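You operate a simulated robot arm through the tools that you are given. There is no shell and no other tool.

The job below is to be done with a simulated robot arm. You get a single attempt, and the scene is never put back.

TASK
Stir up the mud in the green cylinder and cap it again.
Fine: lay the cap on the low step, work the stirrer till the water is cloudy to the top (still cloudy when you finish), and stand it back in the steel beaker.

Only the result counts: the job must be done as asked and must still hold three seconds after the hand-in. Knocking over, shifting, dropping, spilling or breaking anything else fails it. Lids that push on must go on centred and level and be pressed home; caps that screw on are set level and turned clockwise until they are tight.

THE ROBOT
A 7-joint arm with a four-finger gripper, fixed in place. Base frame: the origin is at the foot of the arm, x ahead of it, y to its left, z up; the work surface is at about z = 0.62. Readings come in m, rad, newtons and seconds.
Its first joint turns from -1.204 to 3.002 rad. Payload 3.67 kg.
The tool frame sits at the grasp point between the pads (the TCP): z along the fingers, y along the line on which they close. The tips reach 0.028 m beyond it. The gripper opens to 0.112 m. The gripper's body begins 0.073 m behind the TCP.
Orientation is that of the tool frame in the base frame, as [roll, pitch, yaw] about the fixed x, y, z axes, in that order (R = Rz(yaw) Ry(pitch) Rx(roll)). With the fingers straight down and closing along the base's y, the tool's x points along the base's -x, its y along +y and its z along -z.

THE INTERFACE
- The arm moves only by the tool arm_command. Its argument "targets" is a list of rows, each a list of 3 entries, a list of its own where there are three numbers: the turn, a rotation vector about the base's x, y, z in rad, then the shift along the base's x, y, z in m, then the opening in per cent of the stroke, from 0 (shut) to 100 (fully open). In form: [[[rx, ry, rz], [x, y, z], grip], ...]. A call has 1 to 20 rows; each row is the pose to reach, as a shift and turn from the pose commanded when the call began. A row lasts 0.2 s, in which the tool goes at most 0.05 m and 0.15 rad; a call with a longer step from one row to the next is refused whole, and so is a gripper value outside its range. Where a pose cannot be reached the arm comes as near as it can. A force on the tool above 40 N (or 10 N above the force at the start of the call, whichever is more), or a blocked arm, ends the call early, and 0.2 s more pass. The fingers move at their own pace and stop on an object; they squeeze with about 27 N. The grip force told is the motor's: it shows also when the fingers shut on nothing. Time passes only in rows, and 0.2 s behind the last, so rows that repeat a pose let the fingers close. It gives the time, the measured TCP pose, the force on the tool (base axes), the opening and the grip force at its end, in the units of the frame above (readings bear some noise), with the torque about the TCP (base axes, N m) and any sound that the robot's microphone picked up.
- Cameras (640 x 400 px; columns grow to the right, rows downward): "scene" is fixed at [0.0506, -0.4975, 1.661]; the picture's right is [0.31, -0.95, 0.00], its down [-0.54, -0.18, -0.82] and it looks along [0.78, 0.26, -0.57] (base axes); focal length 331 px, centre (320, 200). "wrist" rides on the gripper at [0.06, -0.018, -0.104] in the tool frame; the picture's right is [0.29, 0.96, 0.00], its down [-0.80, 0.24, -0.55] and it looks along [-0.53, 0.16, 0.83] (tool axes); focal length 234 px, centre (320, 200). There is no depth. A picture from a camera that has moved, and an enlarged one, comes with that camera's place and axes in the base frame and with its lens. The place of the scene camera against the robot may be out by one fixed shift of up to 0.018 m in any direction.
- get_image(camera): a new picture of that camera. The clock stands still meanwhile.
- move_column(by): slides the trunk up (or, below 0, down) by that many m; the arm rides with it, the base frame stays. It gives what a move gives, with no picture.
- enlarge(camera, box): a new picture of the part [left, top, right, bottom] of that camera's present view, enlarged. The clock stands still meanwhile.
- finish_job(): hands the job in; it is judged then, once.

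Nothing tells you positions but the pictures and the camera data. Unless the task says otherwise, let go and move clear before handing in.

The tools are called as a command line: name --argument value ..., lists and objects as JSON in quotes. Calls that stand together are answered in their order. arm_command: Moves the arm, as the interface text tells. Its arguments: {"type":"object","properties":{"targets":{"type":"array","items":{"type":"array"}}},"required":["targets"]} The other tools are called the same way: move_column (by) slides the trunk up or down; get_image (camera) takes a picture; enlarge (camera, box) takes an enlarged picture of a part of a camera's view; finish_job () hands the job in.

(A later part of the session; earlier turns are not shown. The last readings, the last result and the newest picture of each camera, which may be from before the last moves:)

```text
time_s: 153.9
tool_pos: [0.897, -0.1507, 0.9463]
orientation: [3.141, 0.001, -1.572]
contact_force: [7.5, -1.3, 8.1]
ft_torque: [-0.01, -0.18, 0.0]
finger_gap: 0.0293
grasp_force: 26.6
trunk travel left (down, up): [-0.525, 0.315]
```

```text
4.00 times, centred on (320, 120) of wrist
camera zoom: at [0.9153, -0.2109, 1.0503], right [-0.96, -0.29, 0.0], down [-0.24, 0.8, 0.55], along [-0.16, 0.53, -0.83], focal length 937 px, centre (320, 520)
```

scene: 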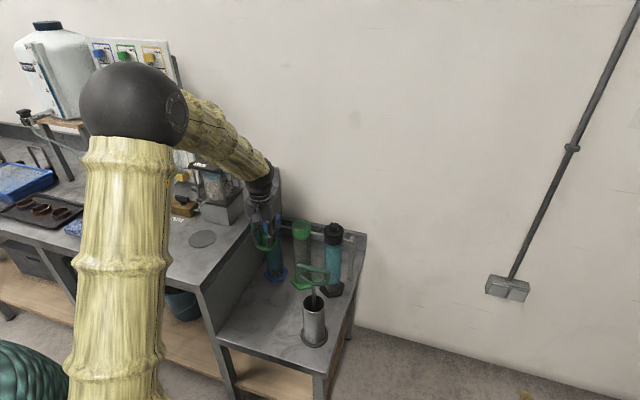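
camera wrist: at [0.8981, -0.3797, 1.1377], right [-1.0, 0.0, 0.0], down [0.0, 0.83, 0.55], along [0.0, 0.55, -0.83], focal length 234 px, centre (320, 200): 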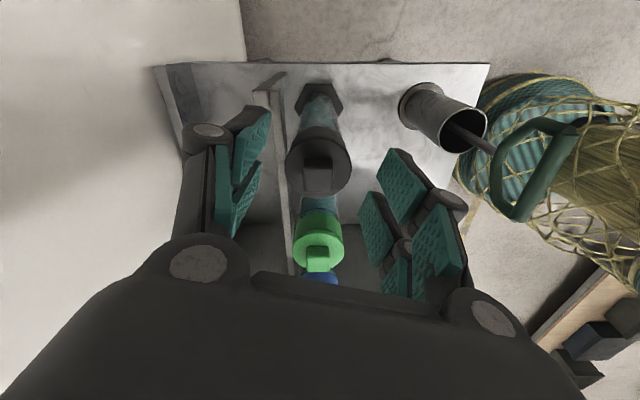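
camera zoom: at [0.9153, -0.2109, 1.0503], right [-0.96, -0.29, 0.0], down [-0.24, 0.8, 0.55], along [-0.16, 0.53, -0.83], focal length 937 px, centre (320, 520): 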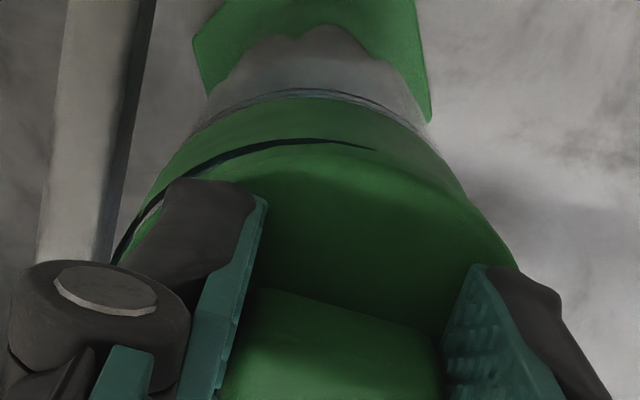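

The grip pulled the cap to −x by about 2 mm (now about 1 mm short), and it is about 1 mm too far in +y. I'll lift 3 mm, correct, and compare both views again.

arm_command --targets '[[[0, 0, 0], [0, 0, 0.002], 0], [[0, 0, 0], [0.0005, -0.0005, 0.004], 0], [[0, 0, 0], [0.001, -0.001, 0.004], 0], [[0, 0, 0], [0.001, -0.001, 0.003], 0], [[0, 0, 0], [0.001, -0.001, 0.003], 0]]'

enlarge --camera "scene" --box '[289, 213, 315, 239]'

enlarge --camera "wrist" --box '[270, 70, 370, 170]'

```text
time_s: 155.1
tool_pos: [0.8992, -0.1532, 0.9484]
orientation: [-3.14, -0.002, -1.571]
contact_force: [-0.5, -0.2, 0.0]
ft_torque: [0.0, 0.0, -0.02]
finger_gap: 0.0295
grasp_force: 26.6
trunk travel left (down, up): [-0.525, 0.315]
```

```text
15.38 times, centred on (302, 226) of scene
camera zoom: at [0.0506, -0.4975, 1.661], right [0.31, -0.95, 0.0], down [-0.54, -0.18, -0.82], along [0.78, 0.26, -0.57], focal length 5096 px, centre (597, -200)
```

zoom: 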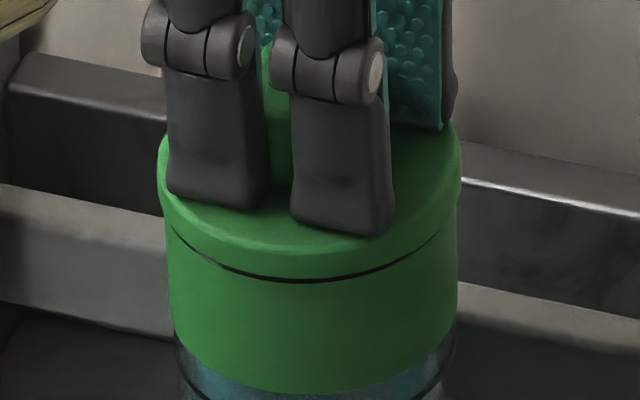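

```text
4.00 times, centred on (320, 120) of wrist
camera zoom: at [0.9162, -0.2125, 1.0524], right [-0.96, -0.29, 0.0], down [-0.24, 0.8, 0.55], along [-0.16, 0.53, -0.83], focal length 937 px, centre (320, 520)
```

zoom: 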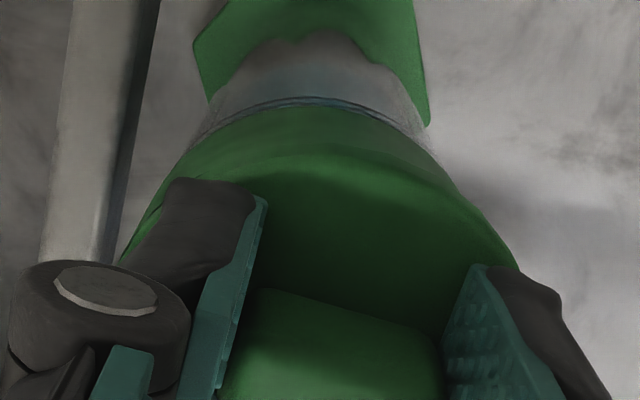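

Both views now look symmetric. Pressing down here.

arm_command --targets '[[[0, 0, 0], [0, 0, -0.0015], 0], [[0, 0, 0], [0, 0, -0.003], 0], [[0, 0, 0], [0, 0, -0.0045], 0], [[0, 0, 0], [0, 0, -0.005], 0], [[0, 0, 0], [0, 0, -0.005], 0]]'

enlarge --camera "scene" --box '[289, 213, 315, 239]'

enlarge --camera "wrist" --box '[270, 70, 370, 170]'

```text
time_s: 156.3
tool_pos: [0.8986, -0.1528, 0.9468]
orientation: [-3.138, 0.0, -1.57]
contact_force: [6.4, -4.6, 16.0]
ft_torque: [-0.12, -0.11, 0.0]
finger_gap: 0.0294
grasp_force: 27.1
trunk travel left (down, up): [-0.525, 0.315]
```

```text
15.38 times, centred on (302, 226) of scene
camera zoom: at [0.0506, -0.4975, 1.661], right [0.31, -0.95, 0.0], down [-0.54, -0.18, -0.82], along [0.78, 0.26, -0.57], focal length 5096 px, centre (597, -200)
```

zoom: 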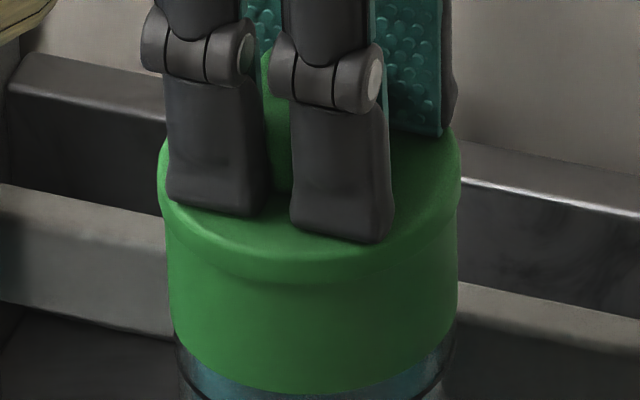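

```text
4.00 times, centred on (320, 120) of wrist
camera zoom: at [0.9161, -0.2122, 1.0503], right [-0.96, -0.29, 0.0], down [-0.24, 0.8, 0.55], along [-0.16, 0.53, -0.83], focal length 937 px, centre (320, 520)
```

zoom: 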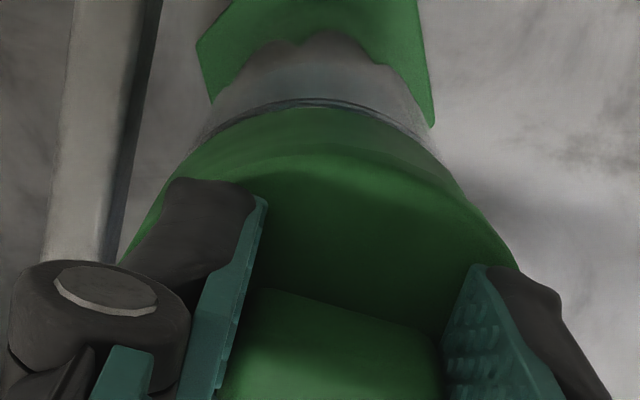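

arm_command --targets '[[[0, 0, 0], [0, 0, 0.003], 0], [[0, 0, 0], [0.0006, 0.0003, 0.006], 0], [[0, 0, 0], [0.0012, 0.0007, 0.006], 0], [[0, 0, 0], [0.0012, 0.0007, 0.004], 0], [[0, 0, 0], [0.0012, 0.0007, 0.002], 0], [[0, 0, 0], [0.0012, 0.0007, 0.0005], 0], [[0, 0, 0], [0.0012, 0.0007, 0.0], 0], [[0, 0, 0], [0.0012, 0.0007, 0.0], 0]]'

enlarge --camera "scene" --box '[289, 213, 315, 239]'

enlarge --camera "wrist" --box '[270, 70, 370, 170]'

```text
time_s: 158.1
tool_pos: [0.8998, -0.1511, 0.9472]
orientation: [-3.139, -0.001, -1.57]
contact_force: [4.9, 1.2, 14.5]
ft_torque: [0.07, -0.1, 0.03]
finger_gap: 0.0292
grasp_force: 27.0
trunk travel left (down, up): [-0.525, 0.315]
```

```text
15.38 times, centred on (302, 226) of scene
camera zoom: at [0.0506, -0.4975, 1.661], right [0.31, -0.95, 0.0], down [-0.54, -0.18, -0.82], along [0.78, 0.26, -0.57], focal length 5096 px, centre (597, -200)
```

zoom: 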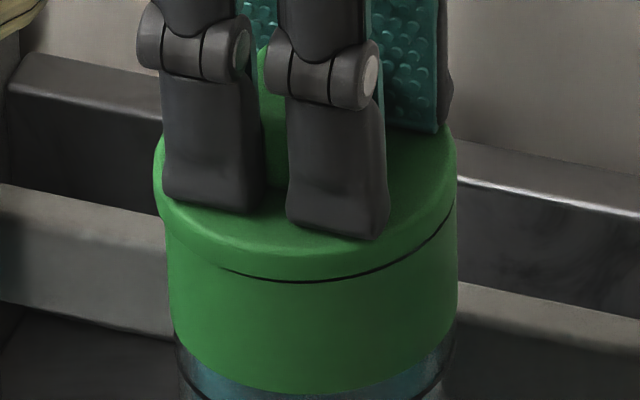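

```text
4.00 times, centred on (320, 120) of wrist
camera zoom: at [0.9172, -0.2109, 1.0503], right [-0.96, -0.29, 0.0], down [-0.24, 0.8, 0.55], along [-0.16, 0.53, -0.83], focal length 937 px, centre (320, 520)
```

zoom: 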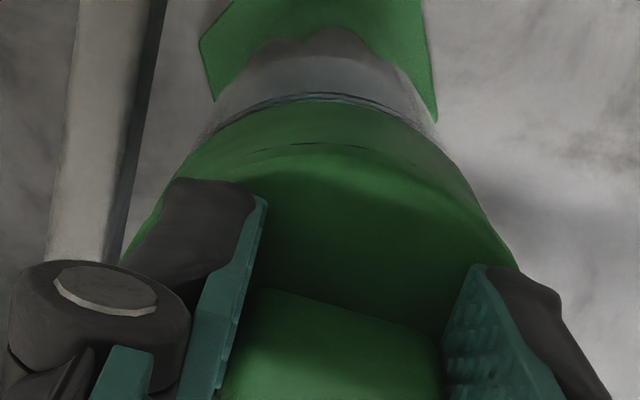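

arm_command --targets '[[[0, 0, 0], [0, 0, 0.003], 0], [[0, 0, 0], [0.0001, -0.0004, 0.005], 0], [[0, 0, 0], [0.0002, -0.0007, 0.005], 0], [[0, 0, 0], [0.0002, -0.0007, 0.003], 0], [[0, 0, 0], [0.0002, -0.0007, 0.001], 0], [[0, 0, 0], [0.0002, -0.0007, -0.0005], 0], [[0, 0, 0], [0.0002, -0.0007, -0.001], 0], [[0, 0, 0], [0.0002, -0.0007, -0.001], 0]]'

enlarge --camera "scene" --box '[289, 213, 315, 239]'

enlarge --camera "wrist" --box '[270, 70, 370, 170]'

```text
time_s: 159.9
tool_pos: [0.8995, -0.1528, 0.9468]
orientation: [-3.136, 0.0, -1.571]
contact_force: [7.1, -3.3, 26.9]
ft_torque: [-0.06, -0.14, 0.0]
finger_gap: 0.0292
grasp_force: 26.8
trunk travel left (down, up): [-0.525, 0.315]
```

```text
15.38 times, centred on (302, 226) of scene
camera zoom: at [0.0506, -0.4975, 1.661], right [0.31, -0.95, 0.0], down [-0.54, -0.18, -0.82], along [0.78, 0.26, -0.57], focal length 5096 px, centre (597, -200)
```

zoom: 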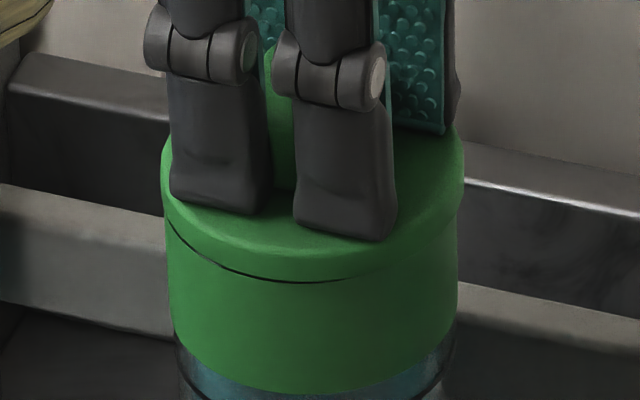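

```text
4.00 times, centred on (320, 120) of wrist
camera zoom: at [0.917, -0.2126, 1.0502], right [-0.96, -0.29, 0.0], down [-0.24, 0.8, 0.55], along [-0.16, 0.53, -0.83], focal length 937 px, centre (320, 520)
```

zoom: 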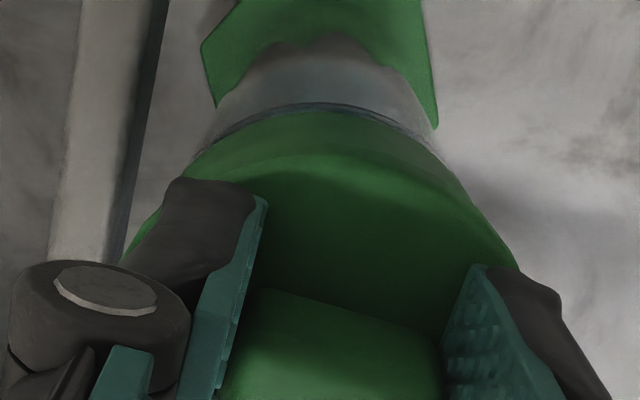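

arm_command --targets '[[[0, 0, 0], [0, 0, 0.003], 0], [[0, 0, 0], [0, 0.0002, 0.005], 0], [[0, 0, 0], [0, 0.0004, 0.005], 0], [[0, 0, 0], [0, 0.0004, 0.003], 0], [[0, 0, 0], [0, 0.0004, 0.001], 0], [[0, 0, 0], [0, 0.0004, -0.0005], 0], [[0, 0, 0], [0, 0.0004, -0.0005], 0]]'

enlarge --camera "scene" --box '[289, 213, 315, 239]'

enlarge --camera "wrist" --box '[270, 70, 370, 170]'

```text
time_s: 161.5
tool_pos: [0.899, -0.1526, 0.9457]
orientation: [-3.138, 0.001, -1.57]
contact_force: [-2.4, -4.6, 22.0]
ft_torque: [-0.08, 0.2, -0.01]
finger_gap: 0.0292
grasp_force: 26.8
trunk travel left (down, up): [-0.525, 0.315]
```

```text
15.38 times, centred on (302, 226) of scene
camera zoom: at [0.0506, -0.4975, 1.661], right [0.31, -0.95, 0.0], down [-0.54, -0.18, -0.82], along [0.78, 0.26, -0.57], focal length 5096 px, centre (597, -200)
```

zoom: 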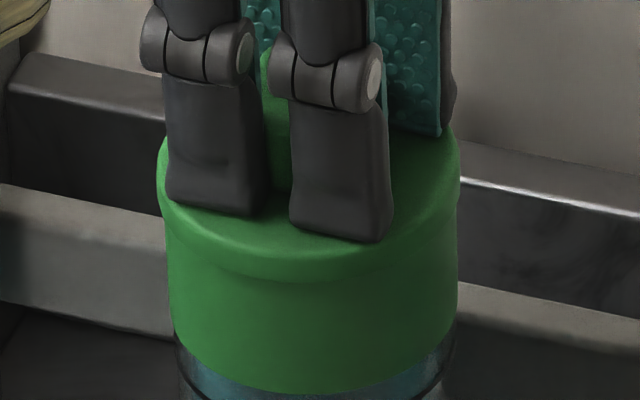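

```text
4.00 times, centred on (320, 120) of wrist
camera zoom: at [0.9166, -0.2119, 1.05], right [-0.96, -0.29, 0.0], down [-0.24, 0.8, 0.55], along [-0.16, 0.53, -0.83], focal length 937 px, centre (320, 520)
```

zoom: 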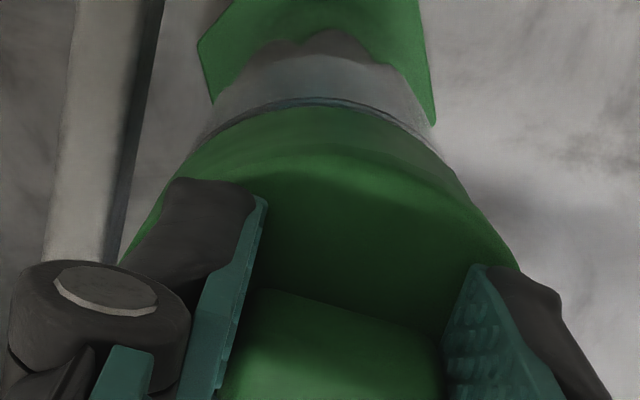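

Pressing deflects the arm sideways a little, which blurs the alignment. I'll lift to hover just above the seat with no load and align there instead.

arm_command --targets '[[[0, 0, 0], [0, 0, 0.003], 0], [[0, 0, 0], [0, 0, 0.005], 0], [[0, 0, 0], [0, 0, 0.005], 0], [[0, 0, 0], [0, 0, 0.004], 0], [[0, 0, 0], [0, 0, 0.004], 0]]'

enlarge --camera "scene" --box '[289, 213, 315, 239]'

enlarge --camera "wrist" --box '[280, 75, 360, 155]'

```text
time_s: 162.7
tool_pos: [0.9001, -0.1525, 0.9464]
orientation: [-3.14, -0.002, -1.571]
contact_force: [1.1, 0.4, -1.1]
ft_torque: [0.0, 0.0, -0.01]
finger_gap: 0.0293
grasp_force: 27.3
trunk travel left (down, up): [-0.525, 0.315]
```

```text
15.38 times, centred on (302, 226) of scene
camera zoom: at [0.0506, -0.4975, 1.661], right [0.31, -0.95, 0.0], down [-0.54, -0.18, -0.82], along [0.78, 0.26, -0.57], focal length 5096 px, centre (597, -200)
```

zoom: 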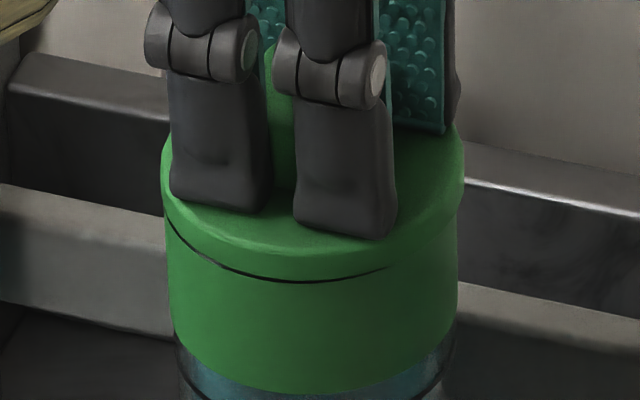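

```text
5.00 times, centred on (320, 115) of wrist
camera zoom: at [0.9178, -0.2125, 1.0503], right [-0.96, -0.29, 0.0], down [-0.24, 0.8, 0.55], along [-0.16, 0.53, -0.83], focal length 1171 px, centre (320, 625)
```

zoom: 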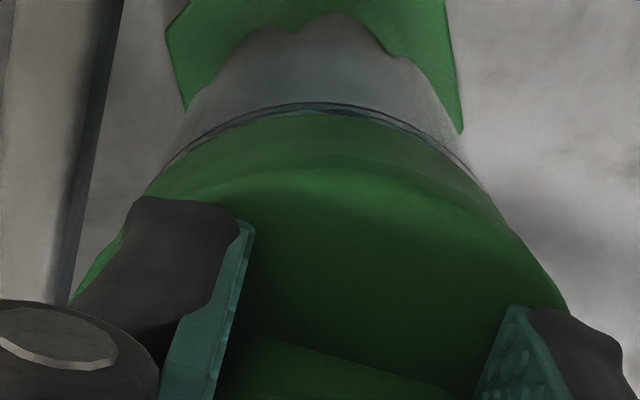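

arm_command --targets '[[[0, 0, 0], [0.0003, 0.0004, 0.0], 0], [[0, 0, 0], [0.0006, 0.0008, 0.0], 0], [[0, 0, 0], [0.0006, 0.0008, 0.0], 0]]'

enlarge --camera "scene" --box '[289, 213, 315, 239]'

enlarge --camera "wrist" --box '[280, 75, 360, 155]'

```text
time_s: 163.5
tool_pos: [0.9014, -0.1518, 0.9476]
orientation: [-3.141, 0.001, -1.57]
contact_force: [0.5, 0.5, -0.4]
ft_torque: [0.0, -0.02, 0.04]
finger_gap: 0.0293
grasp_force: 27.3
trunk travel left (down, up): [-0.525, 0.315]
```

```text
15.38 times, centred on (302, 226) of scene
camera zoom: at [0.0506, -0.4975, 1.661], right [0.31, -0.95, 0.0], down [-0.54, -0.18, -0.82], along [0.78, 0.26, -0.57], focal length 5096 px, centre (597, -200)
```

zoom: 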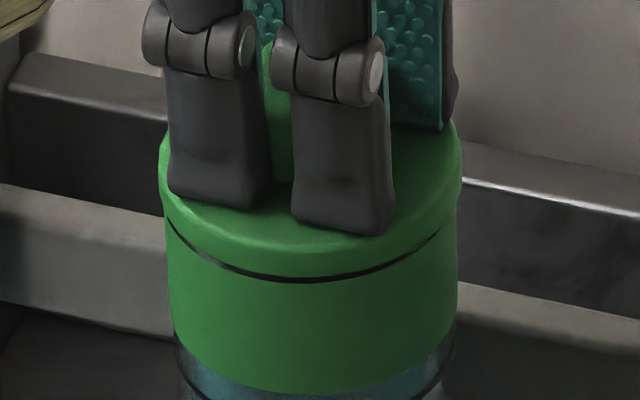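

```text
5.00 times, centred on (320, 115) of wrist
camera zoom: at [0.9182, -0.2118, 1.0508], right [-0.96, -0.29, 0.0], down [-0.24, 0.8, 0.55], along [-0.16, 0.53, -0.83], focal length 1171 px, centre (320, 625)
```

zoom: 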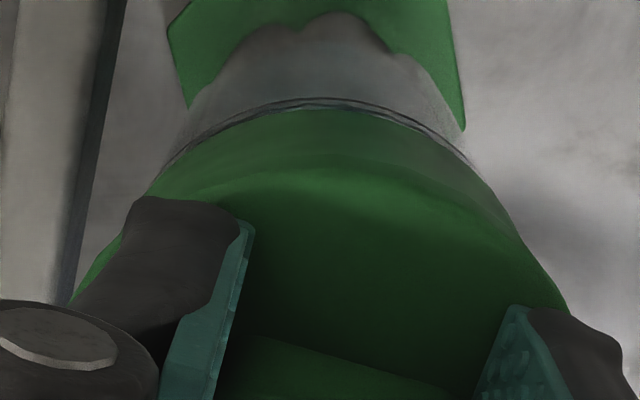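

arm_command --targets '[[[0, 0, 0], [0.0, 0.0005, 0.0], 0], [[0, 0, 0], [0.0, 0.0005, -0.0007], 0], [[0, 0, 0], [0.0, 0.0005, -0.0014], 0], [[0, 0, 0], [0.0, 0.0005, -0.0014], 0]]'

enlarge --camera "scene" --box '[289, 213, 315, 239]'

```text
time_s: 164.5
tool_pos: [0.9012, -0.1508, 0.9461]
orientation: [-3.14, 0.001, -1.57]
contact_force: [1.0, -1.3, 5.9]
ft_torque: [0.04, 0.01, 0.0]
finger_gap: 0.0292
grasp_force: 26.5
trunk travel left (down, up): [-0.525, 0.315]
```

```text
15.38 times, centred on (302, 226) of scene
camera zoom: at [0.0506, -0.4975, 1.661], right [0.31, -0.95, 0.0], down [-0.54, -0.18, -0.82], along [0.78, 0.26, -0.57], focal length 5096 px, centre (597, -200)
```

zoom: 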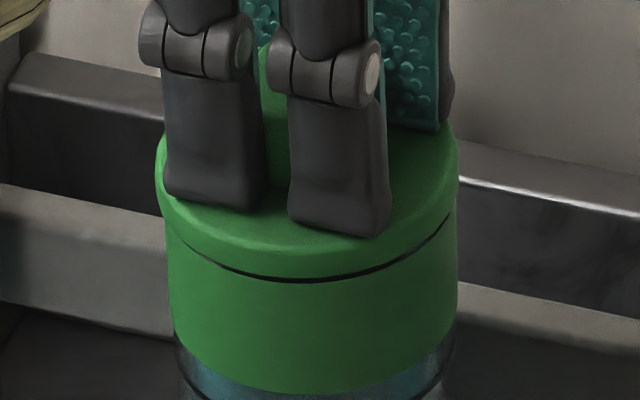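

This now matches the blue cap's seam. I'll release here, then press with the open fingertips.

arm_command --targets '[[[0, 0, 0], [0, 0, 0.0005], 0], [[0, 0, 0], [0, 0, 0.0005], 10], [[0, 0, 0], [0, 0, 0.0005], 30], [[0, 0, 0], [0, 0, 0.0005], 45], [[0, 0, 0], [0, 0, 0.0005], 45]]'

enlarge --camera "scene" --box '[289, 213, 315, 239]'

arm_command --targets '[[[0, 0, 0], [0, 0, -0.001], 45], [[0, 0, 0], [0, 0, -0.002], 45], [[0, 0, 0], [0, 0, -0.002], 45]]'

arm_command --targets '[[[0, 0, 0], [0, 0, -0.001], 45], [[0, 0, 0], [0, 0, -0.002], 45], [[0, 0, 0], [0, 0, -0.002], 45]]'

```text
time_s: 165.7
tool_pos: [0.9006, -0.1503, 0.9447]
orientation: [3.14, -0.001, -1.571]
contact_force: [-0.1, -0.6, -0.6]
ft_torque: [0.0, -0.01, -0.04]
finger_gap: 0.0507
grasp_force: 0.5
trunk travel left (down, up): [-0.525, 0.315]
```

```text
15.38 times, centred on (302, 226) of scene
camera zoom: at [0.0506, -0.4975, 1.661], right [0.31, -0.95, 0.0], down [-0.54, -0.18, -0.82], along [0.78, 0.26, -0.57], focal length 5096 px, centre (597, -200)
```

zoom: 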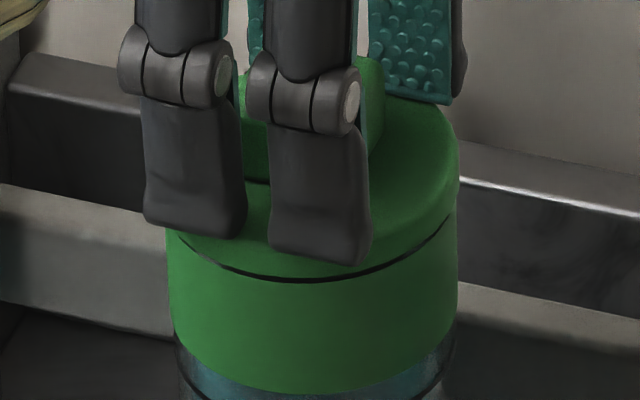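

```text
time_s: 166.5
tool_pos: [0.9006, -0.1505, 0.9443]
orientation: [-3.139, 0.0, -1.572]
contact_force: [0.1, 0.1, 7.4]
ft_torque: [0.04, 0.08, 0.0]
finger_gap: 0.0506
grasp_force: 0.1
trunk travel left (down, up): [-0.525, 0.315]
```

```text
time_s: 167.3
tool_pos: [0.9002, -0.1504, 0.9443]
orientation: [-3.138, 0.0, -1.571]
contact_force: [-1.3, -1.5, 29.9]
ft_torque: [0.0, 0.39, 0.04]
finger_gap: 0.0495
grasp_force: 15.4
trunk travel left (down, up): [-0.525, 0.315]
```

Force alone does not do it. With the cap now well centred, I'll try the brisk press once more, as in the earlier successful snap.

arm_command --targets '[[[0, 0, 0], [0, 0, 0.005], 45], [[0, 0, 0], [0, 0, 0.025], 45], [[0, 0, 0], [0, 0, 0.042], 45], [[0, 0, 0], [0, 0, 0.042], 45], [[0, 0, 0], [0, 0, 0.027], 45], [[0, 0, 0], [0, 0, 0.012], 45], [[0, 0, 0], [0, 0, 0.002], 45], [[0, 0, 0], [0, 0, 0.002], 45]]'

enlarge --camera "scene" --box '[289, 213, 315, 239]'

```text
time_s: 169.1
tool_pos: [0.8997, -0.1514, 0.9453]
orientation: [-3.141, -0.002, -1.571]
contact_force: [1.2, -1.8, 7.8]
ft_torque: [-0.01, 0.04, -0.03]
finger_gap: 0.0507
grasp_force: 0.2
trunk travel left (down, up): [-0.525, 0.315]
```

```text
15.38 times, centred on (302, 226) of scene
camera zoom: at [0.0506, -0.4975, 1.661], right [0.31, -0.95, 0.0], down [-0.54, -0.18, -0.82], along [0.78, 0.26, -0.57], focal length 5096 px, centre (597, -200)
```

zoom: 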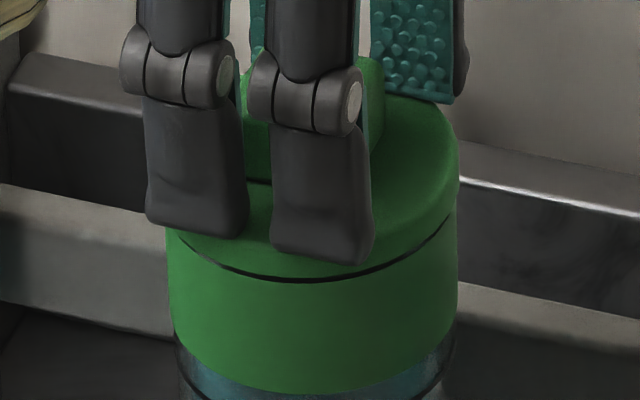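

I'll check by gripping and lifting: if it had latched silently, there should be a snap on release.

arm_command --targets '[[[0, 0, 0], [0, 0, 0.0005], 25], [[0, 0, 0], [0, 0, 0.0005], 10], [[0, 0, 0], [0, 0, 0.0005], 0], [[0, 0, 0], [0, 0, 0.0005], 0]]'

arm_command --targets '[[[0, 0, 0], [0, 0, 0.001], 0], [[0, 0, 0], [0, 0, 0.002], 0], [[0, 0, 0], [0, 0, 0.002], 0]]'

arm_command --targets '[[[0, 0, 0], [0, 0, 0.001], 0], [[0, 0, 0], [0, 0, 0.002], 0], [[0, 0, 0], [0, 0, 0.002], 0]]'

enlarge --camera "scene" --box '[289, 213, 315, 239]'

```text
time_s: 170.1
tool_pos: [0.8993, -0.151, 0.9464]
orientation: [-3.139, -0.002, -1.571]
contact_force: [-0.9, -1.0, 16.7]
ft_torque: [0.01, 0.05, 0.01]
finger_gap: 0.0294
grasp_force: 27.2
trunk travel left (down, up): [-0.525, 0.315]
```

```text
time_s: 170.9
tool_pos: [0.9008, -0.1511, 0.9469]
orientation: [-3.14, -0.003, -1.571]
contact_force: [1.4, 0.2, 7.8]
ft_torque: [0.01, -0.12, -0.02]
finger_gap: 0.0291
grasp_force: 26.8
trunk travel left (down, up): [-0.525, 0.315]
```

```text
time_s: 171.7
tool_pos: [0.9005, -0.1512, 0.9475]
orientation: [3.14, -0.001, -1.57]
contact_force: [-0.4, -0.5, -0.1]
ft_torque: [0.01, 0.02, 0.04]
finger_gap: 0.0291
grasp_force: 27.2
trunk travel left (down, up): [-0.525, 0.315]
```

```text
15.38 times, centred on (302, 226) of scene
camera zoom: at [0.0506, -0.4975, 1.661], right [0.31, -0.95, 0.0], down [-0.54, -0.18, -0.82], along [0.78, 0.26, -0.57], focal length 5096 px, centre (597, -200)
```

zoom: 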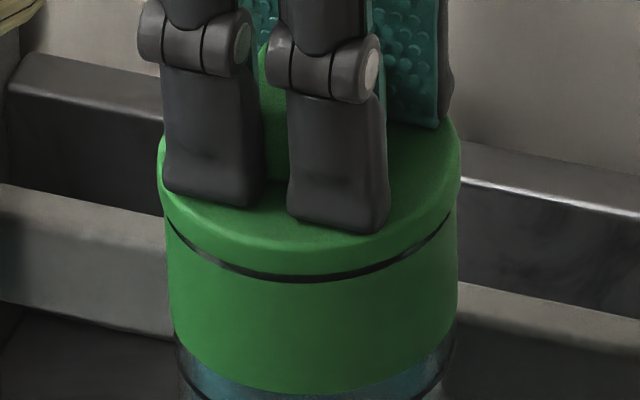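

Still no latch, though centring is now within about 0.3 mm. Perhaps it has to enter the collar correctly from above: I'll lift it right out on this axis and bring it straight back down.

arm_command --targets '[[[0, 0, 0], [0, 0, 0.003], 0], [[0, 0, 0], [0, 0, 0.006], 0], [[0, 0, 0], [0, 0, 0.01], 0], [[0, 0, 0], [0, 0, 0.015], 0], [[0, 0, 0], [0, 0, 0.021], 0], [[0, 0, 0], [0, 0, 0.027], 0], [[0, 0, 0], [0, 0, 0.027], 0]]'

enlarge --camera "scene" --box '[289, 207, 319, 237]'

enlarge --camera "wrist" --box '[280, 75, 360, 155]'

```text
time_s: 173.3
tool_pos: [0.9005, -0.152, 0.9758]
orientation: [-3.141, 0.0, -1.57]
contact_force: [0.0, -0.6, 0.0]
ft_torque: [-0.05, 0.01, 0.03]
finger_gap: 0.029
grasp_force: 27.5
trunk travel left (down, up): [-0.525, 0.315]
```

```text
13.33 times, centred on (304, 222) of scene
camera zoom: at [0.0506, -0.4975, 1.661], right [0.31, -0.95, 0.0], down [-0.54, -0.18, -0.82], along [0.78, 0.26, -0.57], focal length 4416 px, centre (533, -93)
```

zoom: 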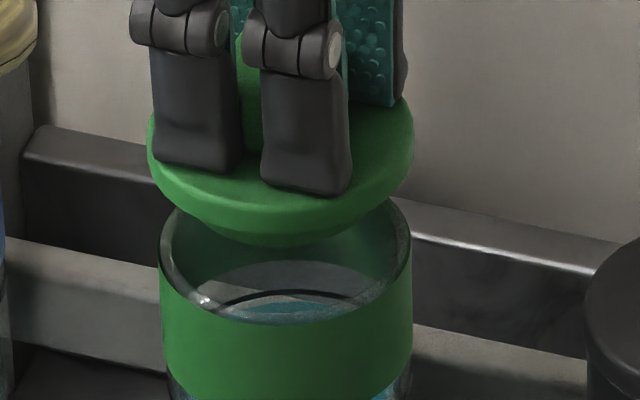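

```text
5.00 times, centred on (320, 115) of wrist
camera zoom: at [0.9185, -0.2107, 1.0792], right [-0.96, -0.29, 0.0], down [-0.24, 0.8, 0.55], along [-0.16, 0.53, -0.83], focal length 1171 px, centre (320, 625)
```

zoom: 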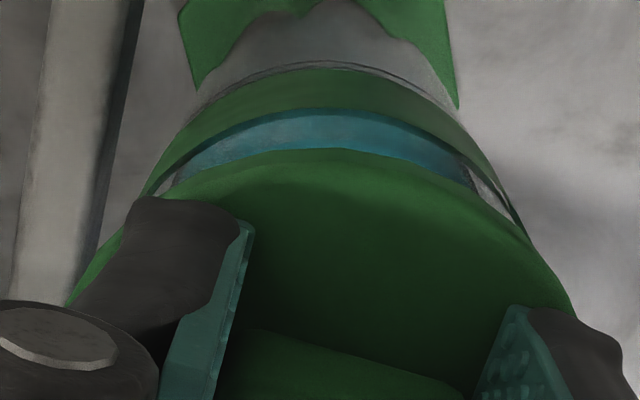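

enlarge --camera "wrist" --box '[290, 70, 350, 130]'

get_image --camera "wrist"

```text
6.67 times, centred on (320, 100) of wrist
camera zoom: at [0.9185, -0.2107, 1.0792], right [-0.96, -0.29, 0.0], down [-0.24, 0.8, 0.55], along [-0.16, 0.53, -0.83], focal length 1561 px, centre (320, 867)
```

zoom: 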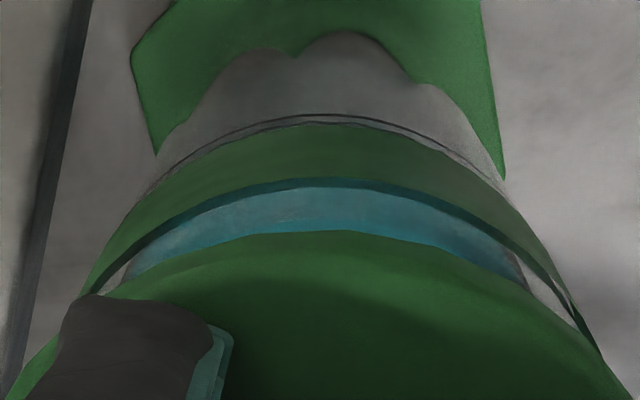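

```text
taken
camera wrist: at [0.9185, -0.2107, 1.0792], right [-0.96, -0.29, 0.0], down [-0.24, 0.8, 0.55], along [-0.16, 0.53, -0.83], focal length 234 px, centre (320, 200)
```

wrist: 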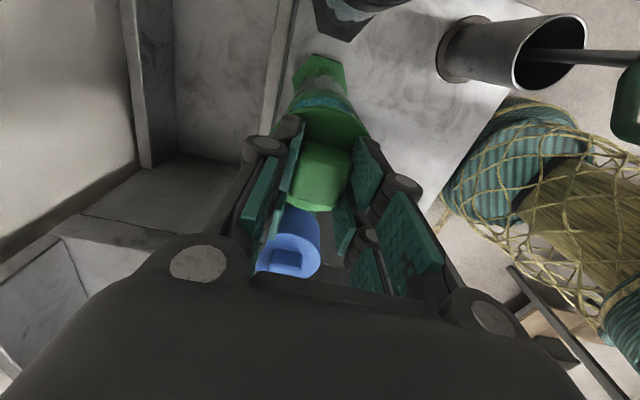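

The cap is out and aligned in both views. Lowering it straight down and pressing.

arm_command --targets '[[[0, 0, 0], [0, 0, -0.006], 0], [[0, 0, 0], [0, 0, -0.012], 0], [[0, 0, 0], [0, 0, -0.017], 0], [[0, 0, 0], [0, 0, -0.021], 0], [[0, 0, 0], [0, 0, -0.024], 0], [[0, 0, 0], [0, 0, -0.026], 0], [[0, 0, 0], [0, 0, -0.028], 0], [[0, 0, 0], [0, 0, -0.03], 0], [[0, 0, 0], [0, 0, -0.031], 0], [[0, 0, 0], [0, 0, -0.032], 0], [[0, 0, 0], [0, 0, -0.032], 0]]'

enlarge --camera "scene" --box '[289, 213, 315, 239]'

```text
time_s: 175.7
tool_pos: [0.9013, -0.1504, 0.9458]
orientation: [-3.138, -0.002, -1.572]
contact_force: [-1.4, -0.4, 20.1]
ft_torque: [-0.06, 0.26, 0.02]
finger_gap: 0.0291
grasp_force: 26.5
trunk travel left (down, up): [-0.525, 0.315]
```

```text
15.38 times, centred on (302, 226) of scene
camera zoom: at [0.0506, -0.4975, 1.661], right [0.31, -0.95, 0.0], down [-0.54, -0.18, -0.82], along [0.78, 0.26, -0.57], focal length 5096 px, centre (597, -200)
```

zoom: 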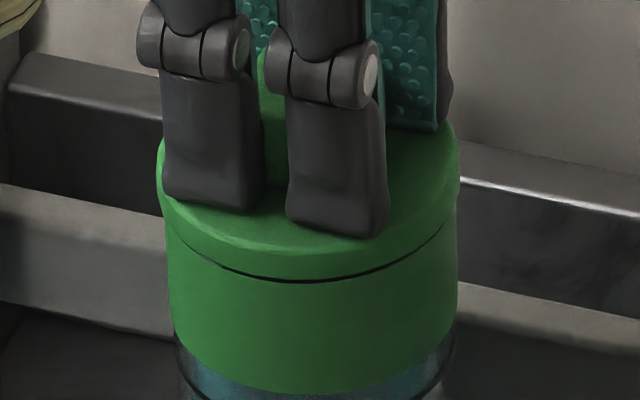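

arm_command --targets '[[[0, 0, 0], [0, 0, -0.001], 0], [[0, 0, 0], [0, 0, -0.002], 0], [[0, 0, 0], [0, 0, -0.002], 0]]'

enlarge --camera "scene" --box '[289, 213, 315, 239]'

```text
time_s: 176.5
tool_pos: [0.9008, -0.1512, 0.945]
orientation: [-3.137, 0.0, -1.57]
contact_force: [6.2, -2.1, 36.0]
ft_torque: [-0.02, 0.02, 0.01]
finger_gap: 0.0291
grasp_force: 27.0
trunk travel left (down, up): [-0.525, 0.315]
```

```text
15.38 times, centred on (302, 226) of scene
camera zoom: at [0.0506, -0.4975, 1.661], right [0.31, -0.95, 0.0], down [-0.54, -0.18, -0.82], along [0.78, 0.26, -0.57], focal length 5096 px, centre (597, -200)
```

zoom: 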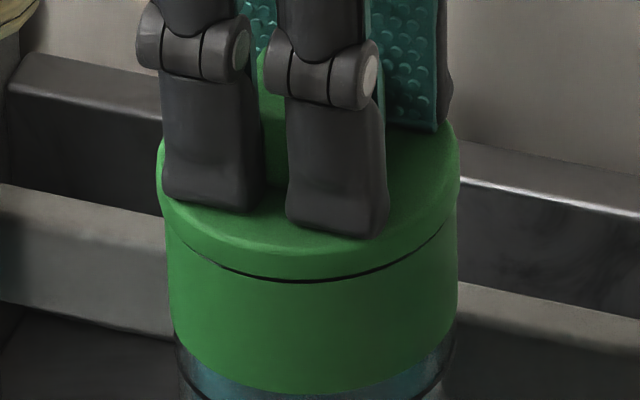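

Still nothing at 36 N. I'll ease off to light pressure and try a small twist back and forth in case the seat is sensitive to turning.

arm_command --targets '[[[0, 0, 0], [0, 0, 0.0015], 0], [[0, 0, 0], [0, 0, 0.003], 0], [[0, 0, -0.04], [0, 0, 0.003], 0], [[0, 0, -0.08], [0, 0, 0.003], 0], [[0, 0, -0.12], [0, 0, 0.003], 0], [[0, 0, -0.12], [0, 0, 0.003], 0]]'

arm_command --targets '[[[0, 0, 0.06], [0, 0, 0], 0], [[0, 0, 0.12], [0, 0, 0], 0], [[0, 0, 0.18], [0, 0, 0], 0], [[0, 0, 0.24], [0, 0, 0], 0], [[0, 0, 0.24], [0, 0, 0], 0]]'

```text
time_s: 177.9
tool_pos: [0.8975, -0.15, 0.9456]
orientation: [-3.141, -0.002, -1.691]
contact_force: [-1.7, -0.2, 28.3]
ft_torque: [0.05, 0.1, 0.16]
finger_gap: 0.0294
grasp_force: 27.4
trunk travel left (down, up): [-0.525, 0.315]
```

```text
time_s: 179.1
tool_pos: [0.8999, -0.1507, 0.9471]
orientation: [-3.139, -0.001, -1.449]
contact_force: [2.5, 4.2, 21.6]
ft_torque: [0.23, -0.04, 0.06]
finger_gap: 0.0294
grasp_force: 26.6
trunk travel left (down, up): [-0.525, 0.315]
```

Twisting makes no difference. The time it did snap on, the cap had dropped the last few millimetres freely and settled by itself, so I'll reproduce that: lift it about 8 mm with the plug still in the collar, let it drop, then press.

arm_command --targets '[[[0, 0, -0.06], [0, 0, 0.002], 0], [[0, 0, -0.12], [0, 0, 0.004], 0], [[0, 0, -0.12], [0, 0, 0.007], 0], [[0, 0, -0.12], [0, 0, 0.01], 0], [[0, 0, -0.12], [0, 0, 0.01], 0]]'

enlarge --camera "scene" --box '[289, 211, 315, 237]'

```text
time_s: 180.3
tool_pos: [0.9009, -0.1496, 0.9536]
orientation: [3.14, -0.001, -1.571]
contact_force: [0.0, -0.4, 0.0]
ft_torque: [-0.02, -0.02, -0.02]
finger_gap: 0.0294
grasp_force: 26.7
trunk travel left (down, up): [-0.525, 0.315]
```

```text
15.38 times, centred on (302, 224) of scene
camera zoom: at [0.0506, -0.4975, 1.661], right [0.31, -0.95, 0.0], down [-0.54, -0.18, -0.82], along [0.78, 0.26, -0.57], focal length 5096 px, centre (597, -169)
```

zoom: 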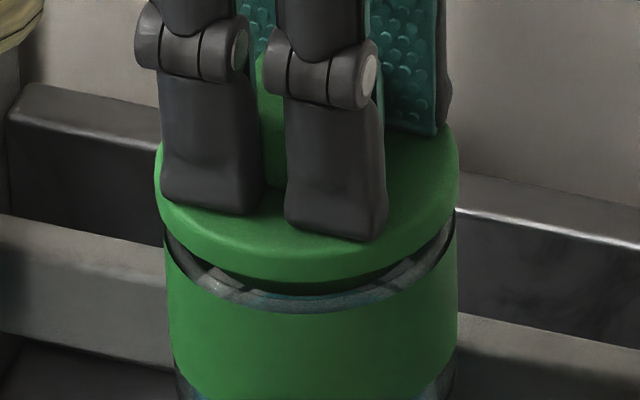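

arm_command --targets '[[[0, 0, 0], [0, 0, 0], 30], [[0, 0, 0], [0, 0, 0], 50], [[0, 0, 0], [0, 0, 0], 50], [[0, 0, 0], [0, 0, 0.01], 50], [[0, 0, 0], [0, 0, 0.02], 50]]'

enlarge --camera "scene" --box '[289, 213, 315, 239]'

enlarge --camera "wrist" --box '[260, 80, 380, 200]'

```text
time_s: 181.5
tool_pos: [0.9011, -0.1512, 0.9741]
orientation: [3.141, 0.0, -1.57]
contact_force: [-0.3, 0.7, -1.3]
ft_torque: [-0.01, -0.03, -0.03]
finger_gap: 0.0561
grasp_force: 0.1
trunk travel left (down, up): [-0.525, 0.315]
```

```text
15.38 times, centred on (302, 226) of scene
camera zoom: at [0.0506, -0.4975, 1.661], right [0.31, -0.95, 0.0], down [-0.54, -0.18, -0.82], along [0.78, 0.26, -0.57], focal length 5096 px, centre (597, -200)
```

zoom: 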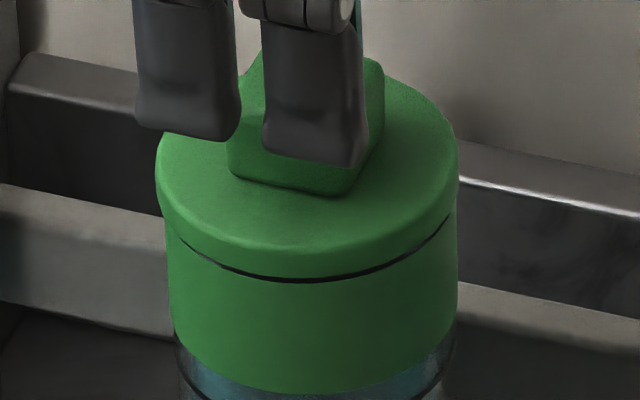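

```text
3.33 times, centred on (320, 140) of wrist
camera zoom: at [0.9189, -0.2109, 1.0781], right [-0.96, -0.29, 0.0], down [-0.24, 0.8, 0.55], along [-0.16, 0.53, -0.83], focal length 781 px, centre (320, 400)
```

zoom: 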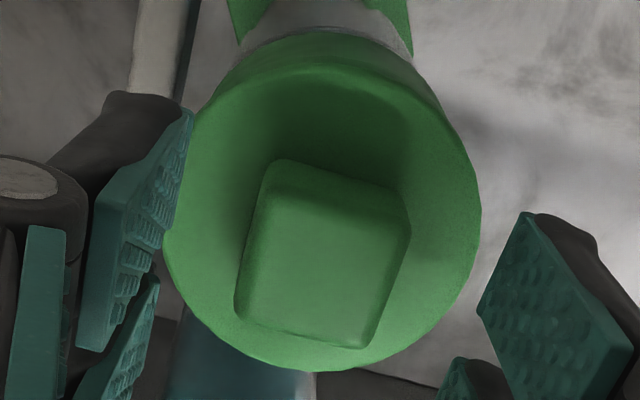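

arm_command --targets '[[[0, 0, 0], [0, 0, -0.01], 45], [[0, 0, 0], [0, 0, -0.022], 45], [[0, 0, 0], [0, 0, -0.03], 45], [[0, 0, 0], [0, 0, -0.03], 45]]'

arm_command --targets '[[[0, 0, 0], [0, 0, -0.001], 45], [[0, 0, 0], [0, 0, -0.002], 45], [[0, 0, 0], [0, 0, -0.002], 45]]'

```text
time_s: 182.5
tool_pos: [0.9021, -0.1522, 0.9461]
orientation: [-3.141, -0.003, -1.571]
contact_force: [-0.1, -2.1, 6.5]
ft_torque: [-0.03, 0.1, 0.04]
finger_gap: 0.0511
grasp_force: 0.3
trunk travel left (down, up): [-0.525, 0.315]
heard: snap
```

```text
time_s: 183.3
tool_pos: [0.9011, -0.1516, 0.9461]
orientation: [-3.138, 0.001, -1.571]
contact_force: [0.6, -6.4, 23.1]
ft_torque: [-0.16, 0.04, -0.02]
finger_gap: 0.0517
grasp_force: 8.2
trunk travel left (down, up): [-0.525, 0.315]
```

It snapped on. So the right method is: centre it about 7 mm above home, let it drop, then press with the open fingertips. Now I'll take it off again, re-stir, and repeat this quickly with the hand kept in this orientation.

arm_command --targets '[[[0, 0, 0], [0, 0, 0.0015], 45], [[0, 0, 0], [0, 0, 0.0025], 25], [[0, 0, 0], [0, 0, 0.0025], 10], [[0, 0, 0], [0, 0, 0.0025], 0], [[0, 0, 0], [0, 0, 0.0025], 0]]'

arm_command --targets '[[[0, 0, 0], [0, 0, 0.001], 0], [[0, 0, 0], [0, 0, 0.002], 0], [[0, 0, 0], [0, 0, 0.003], 0], [[0, 0, 0], [0, 0, 0.005], 0], [[0, 0, 0], [0, 0, 0.007], 0], [[0, 0, 0], [0, 0, 0.009], 0], [[0, 0, 0], [0, 0, 0.009], 0]]'

enlarge --camera "scene" --box '[289, 211, 315, 237]'

```text
time_s: 184.5
tool_pos: [0.8992, -0.1506, 0.9473]
orientation: [-3.139, 0.0, -1.571]
contact_force: [0.7, 2.0, 19.3]
ft_torque: [0.12, -0.03, 0.08]
finger_gap: 0.0293
grasp_force: 26.9
trunk travel left (down, up): [-0.525, 0.315]
```

```text
time_s: 186.1
tool_pos: [0.9015, -0.1512, 0.9543]
orientation: [3.141, -0.001, -1.571]
contact_force: [-0.2, -0.4, -0.3]
ft_torque: [0.03, 0.0, -0.01]
finger_gap: 0.0293
grasp_force: 27.4
trunk travel left (down, up): [-0.525, 0.315]
heard: snap
```

```text
15.38 times, centred on (302, 224) of scene
camera zoom: at [0.0506, -0.4975, 1.661], right [0.31, -0.95, 0.0], down [-0.54, -0.18, -0.82], along [0.78, 0.26, -0.57], focal length 5096 px, centre (597, -169)
```

zoom: 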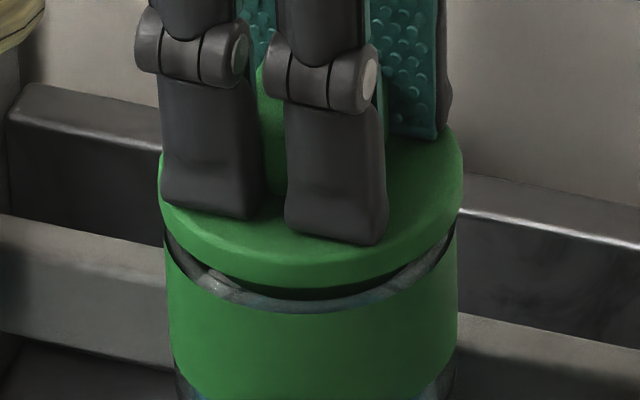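

That pull-off snap confirms it had latched. Carrying the cap back to the same spot on the low step.

arm_command --targets '[[[0, 0, 0], [0, 0, 0.01], 0], [[0, 0, 0], [0, 0, 0.03], 0], [[0, 0, 0], [-0.01, 0.003, 0.06], 0], [[0, 0, 0], [-0.04, 0.012, 0.06], 0], [[0, 0, 0], [-0.075, 0.023, 0.06], 0], [[0, 0, 0], [-0.11, 0.034, 0.055], 0], [[0, 0, 0], [-0.145, 0.045, 0.04], 0], [[0, 0, 0], [-0.167, 0.051, 0.01], 0], [[0, 0, 0], [-0.167, 0.051, -0.03], 0], [[0, 0, 0], [-0.167, 0.051, -0.07], 0], [[0, 0, 0], [-0.167, 0.051, -0.11], 0], [[0, 0, 0], [-0.167, 0.051, -0.15], 0], [[0, 0, 0], [-0.167, 0.051, -0.19], 0], [[0, 0, 0], [-0.167, 0.051, -0.225], 0], [[0, 0, 0], [-0.167, 0.051, -0.255], 0], [[0, 0, 0], [-0.167, 0.051, -0.272], 0], [[0, 0, 0], [-0.167, 0.051, -0.28], 0], [[0, 0, 0], [-0.167, 0.051, -0.28], 0]]'

get_image --camera "wrist"

```text
time_s: 189.9
tool_pos: [0.7345, -0.0991, 0.674]
orientation: [3.141, -0.001, -1.571]
contact_force: [1.0, 0.3, 0.1]
ft_torque: [0.0, 0.03, 0.02]
finger_gap: 0.0293
grasp_force: 27.3
trunk travel left (down, up): [-0.525, 0.315]
```

```text
taken
camera wrist: at [0.7519, -0.1599, 0.7777], right [-0.96, -0.29, 0.0], down [-0.24, 0.8, 0.55], along [-0.16, 0.53, -0.83], focal length 234 px, centre (320, 200)
```

wrist: 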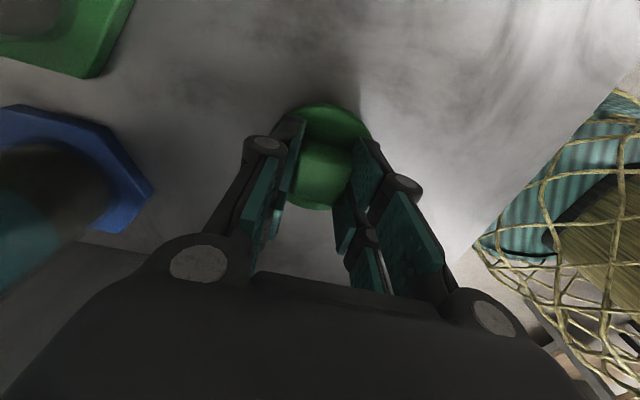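

arm_command --targets '[[[0, 0, 0], [0, 0, -0.002], 0], [[0, 0, 0], [0, 0, -0.004], 0], [[0, 0, 0], [0, 0, -0.0055], 0], [[0, 0, 0], [0, 0, -0.0055], 0]]'

```text
time_s: 190.9
tool_pos: [0.7341, -0.1002, 0.6691]
orientation: [-3.141, 0.0, -1.571]
contact_force: [0.0, 0.3, -0.5]
ft_torque: [0.05, 0.01, 0.02]
finger_gap: 0.0292
grasp_force: 26.6
trunk travel left (down, up): [-0.525, 0.315]
```

arm_command --targets '[[[0, 0, 0], [0, 0, -0.001], 0], [[0, 0, 0], [0, 0, -0.0015], 0], [[0, 0, 0], [0, 0, -0.0015], 0]]'

```text
time_s: 191.7
tool_pos: [0.7332, -0.0995, 0.668]
orientation: [-3.137, 0.0, -1.571]
contact_force: [-2.4, -3.1, 18.7]
ft_torque: [-0.14, 0.16, -0.01]
finger_gap: 0.0296
grasp_force: 27.3
trunk travel left (down, up): [-0.525, 0.315]
```

The cap is down. Releasing it, then rising and moving above the stirrer without turning the hand.

arm_command --targets '[[[0, 0, 0], [0, 0, 0.001], 0], [[0, 0, 0], [0, 0, 0.0015], 5], [[0, 0, 0], [0, 0, 0.0015], 20], [[0, 0, 0], [0, 0, 0.0015], 45], [[0, 0, 0], [0, 0, 0.0015], 45]]'

arm_command --targets '[[[0, 0, 0], [0, 0, 0.015], 45], [[0, 0, 0], [0, 0, 0.045], 50], [[0, 0, 0], [0, 0, 0.085], 60], [[0, 0, 0], [0, 0, 0.13], 60], [[0, 0, 0], [0, 0, 0.175], 60], [[0, 0, 0], [0, 0, 0.22], 60], [[0, 0, 0], [0, 0, 0.265], 60], [[0, 0, 0], [0, 0, 0.31], 60], [[0, 0, 0], [-0.01, -0.03, 0.335], 60], [[0, 0, 0], [-0.02, -0.07, 0.335], 60], [[0, 0, 0], [-0.031, -0.112, 0.335], 60], [[0, 0, 0], [-0.041, -0.15, 0.335], 60], [[0, 0, 0], [-0.0481, -0.1735, 0.335], 60], [[0, 0, 0], [-0.0481, -0.1735, 0.335], 60]]'

get_image --camera "wrist"

enlarge --camera "wrist" --box '[260, 50, 400, 210]'

```text
time_s: 192.9
tool_pos: [0.7341, -0.1001, 0.668]
orientation: [3.14, -0.001, -1.571]
contact_force: [1.0, 0.1, 0.0]
ft_torque: [0.03, 0.01, -0.01]
finger_gap: 0.0503
grasp_force: 0.0
trunk travel left (down, up): [-0.525, 0.315]
```

```text
time_s: 195.9
tool_pos: [0.6853, -0.2731, 1.0034]
orientation: [3.142, -0.001, -1.57]
contact_force: [0.7, -0.7, -0.5]
ft_torque: [0.0, -0.02, 0.0]
finger_gap: 0.0674
grasp_force: 0.1
trunk travel left (down, up): [-0.525, 0.315]
```

```text
taken
camera wrist: at [0.7034, -0.3317, 1.1072], right [-0.96, -0.29, 0.0], down [-0.24, 0.8, 0.55], along [-0.16, 0.53, -0.83], focal length 234 px, centre (320, 200)
```

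wrist: 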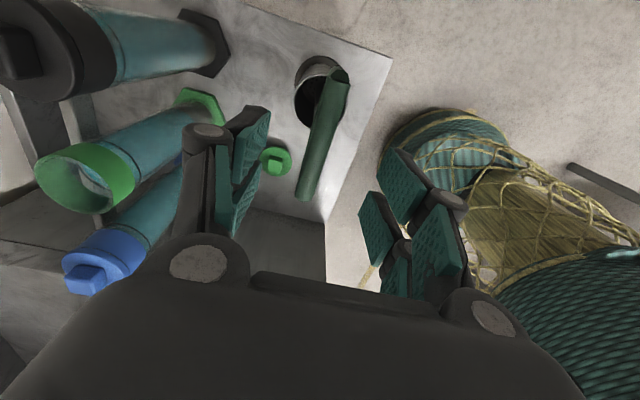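

```text
2.50 times, centred on (330, 130) of wrist
camera zoom: at [0.7034, -0.3317, 1.1072], right [-0.96, -0.29, 0.0], down [-0.24, 0.8, 0.55], along [-0.16, 0.53, -0.83], focal length 585 px, centre (295, 375)
```

zoom: 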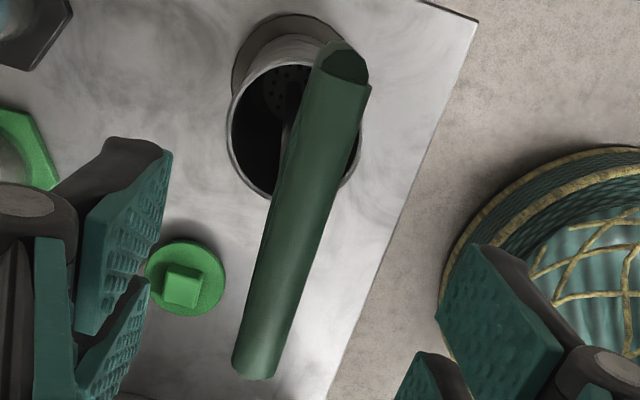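

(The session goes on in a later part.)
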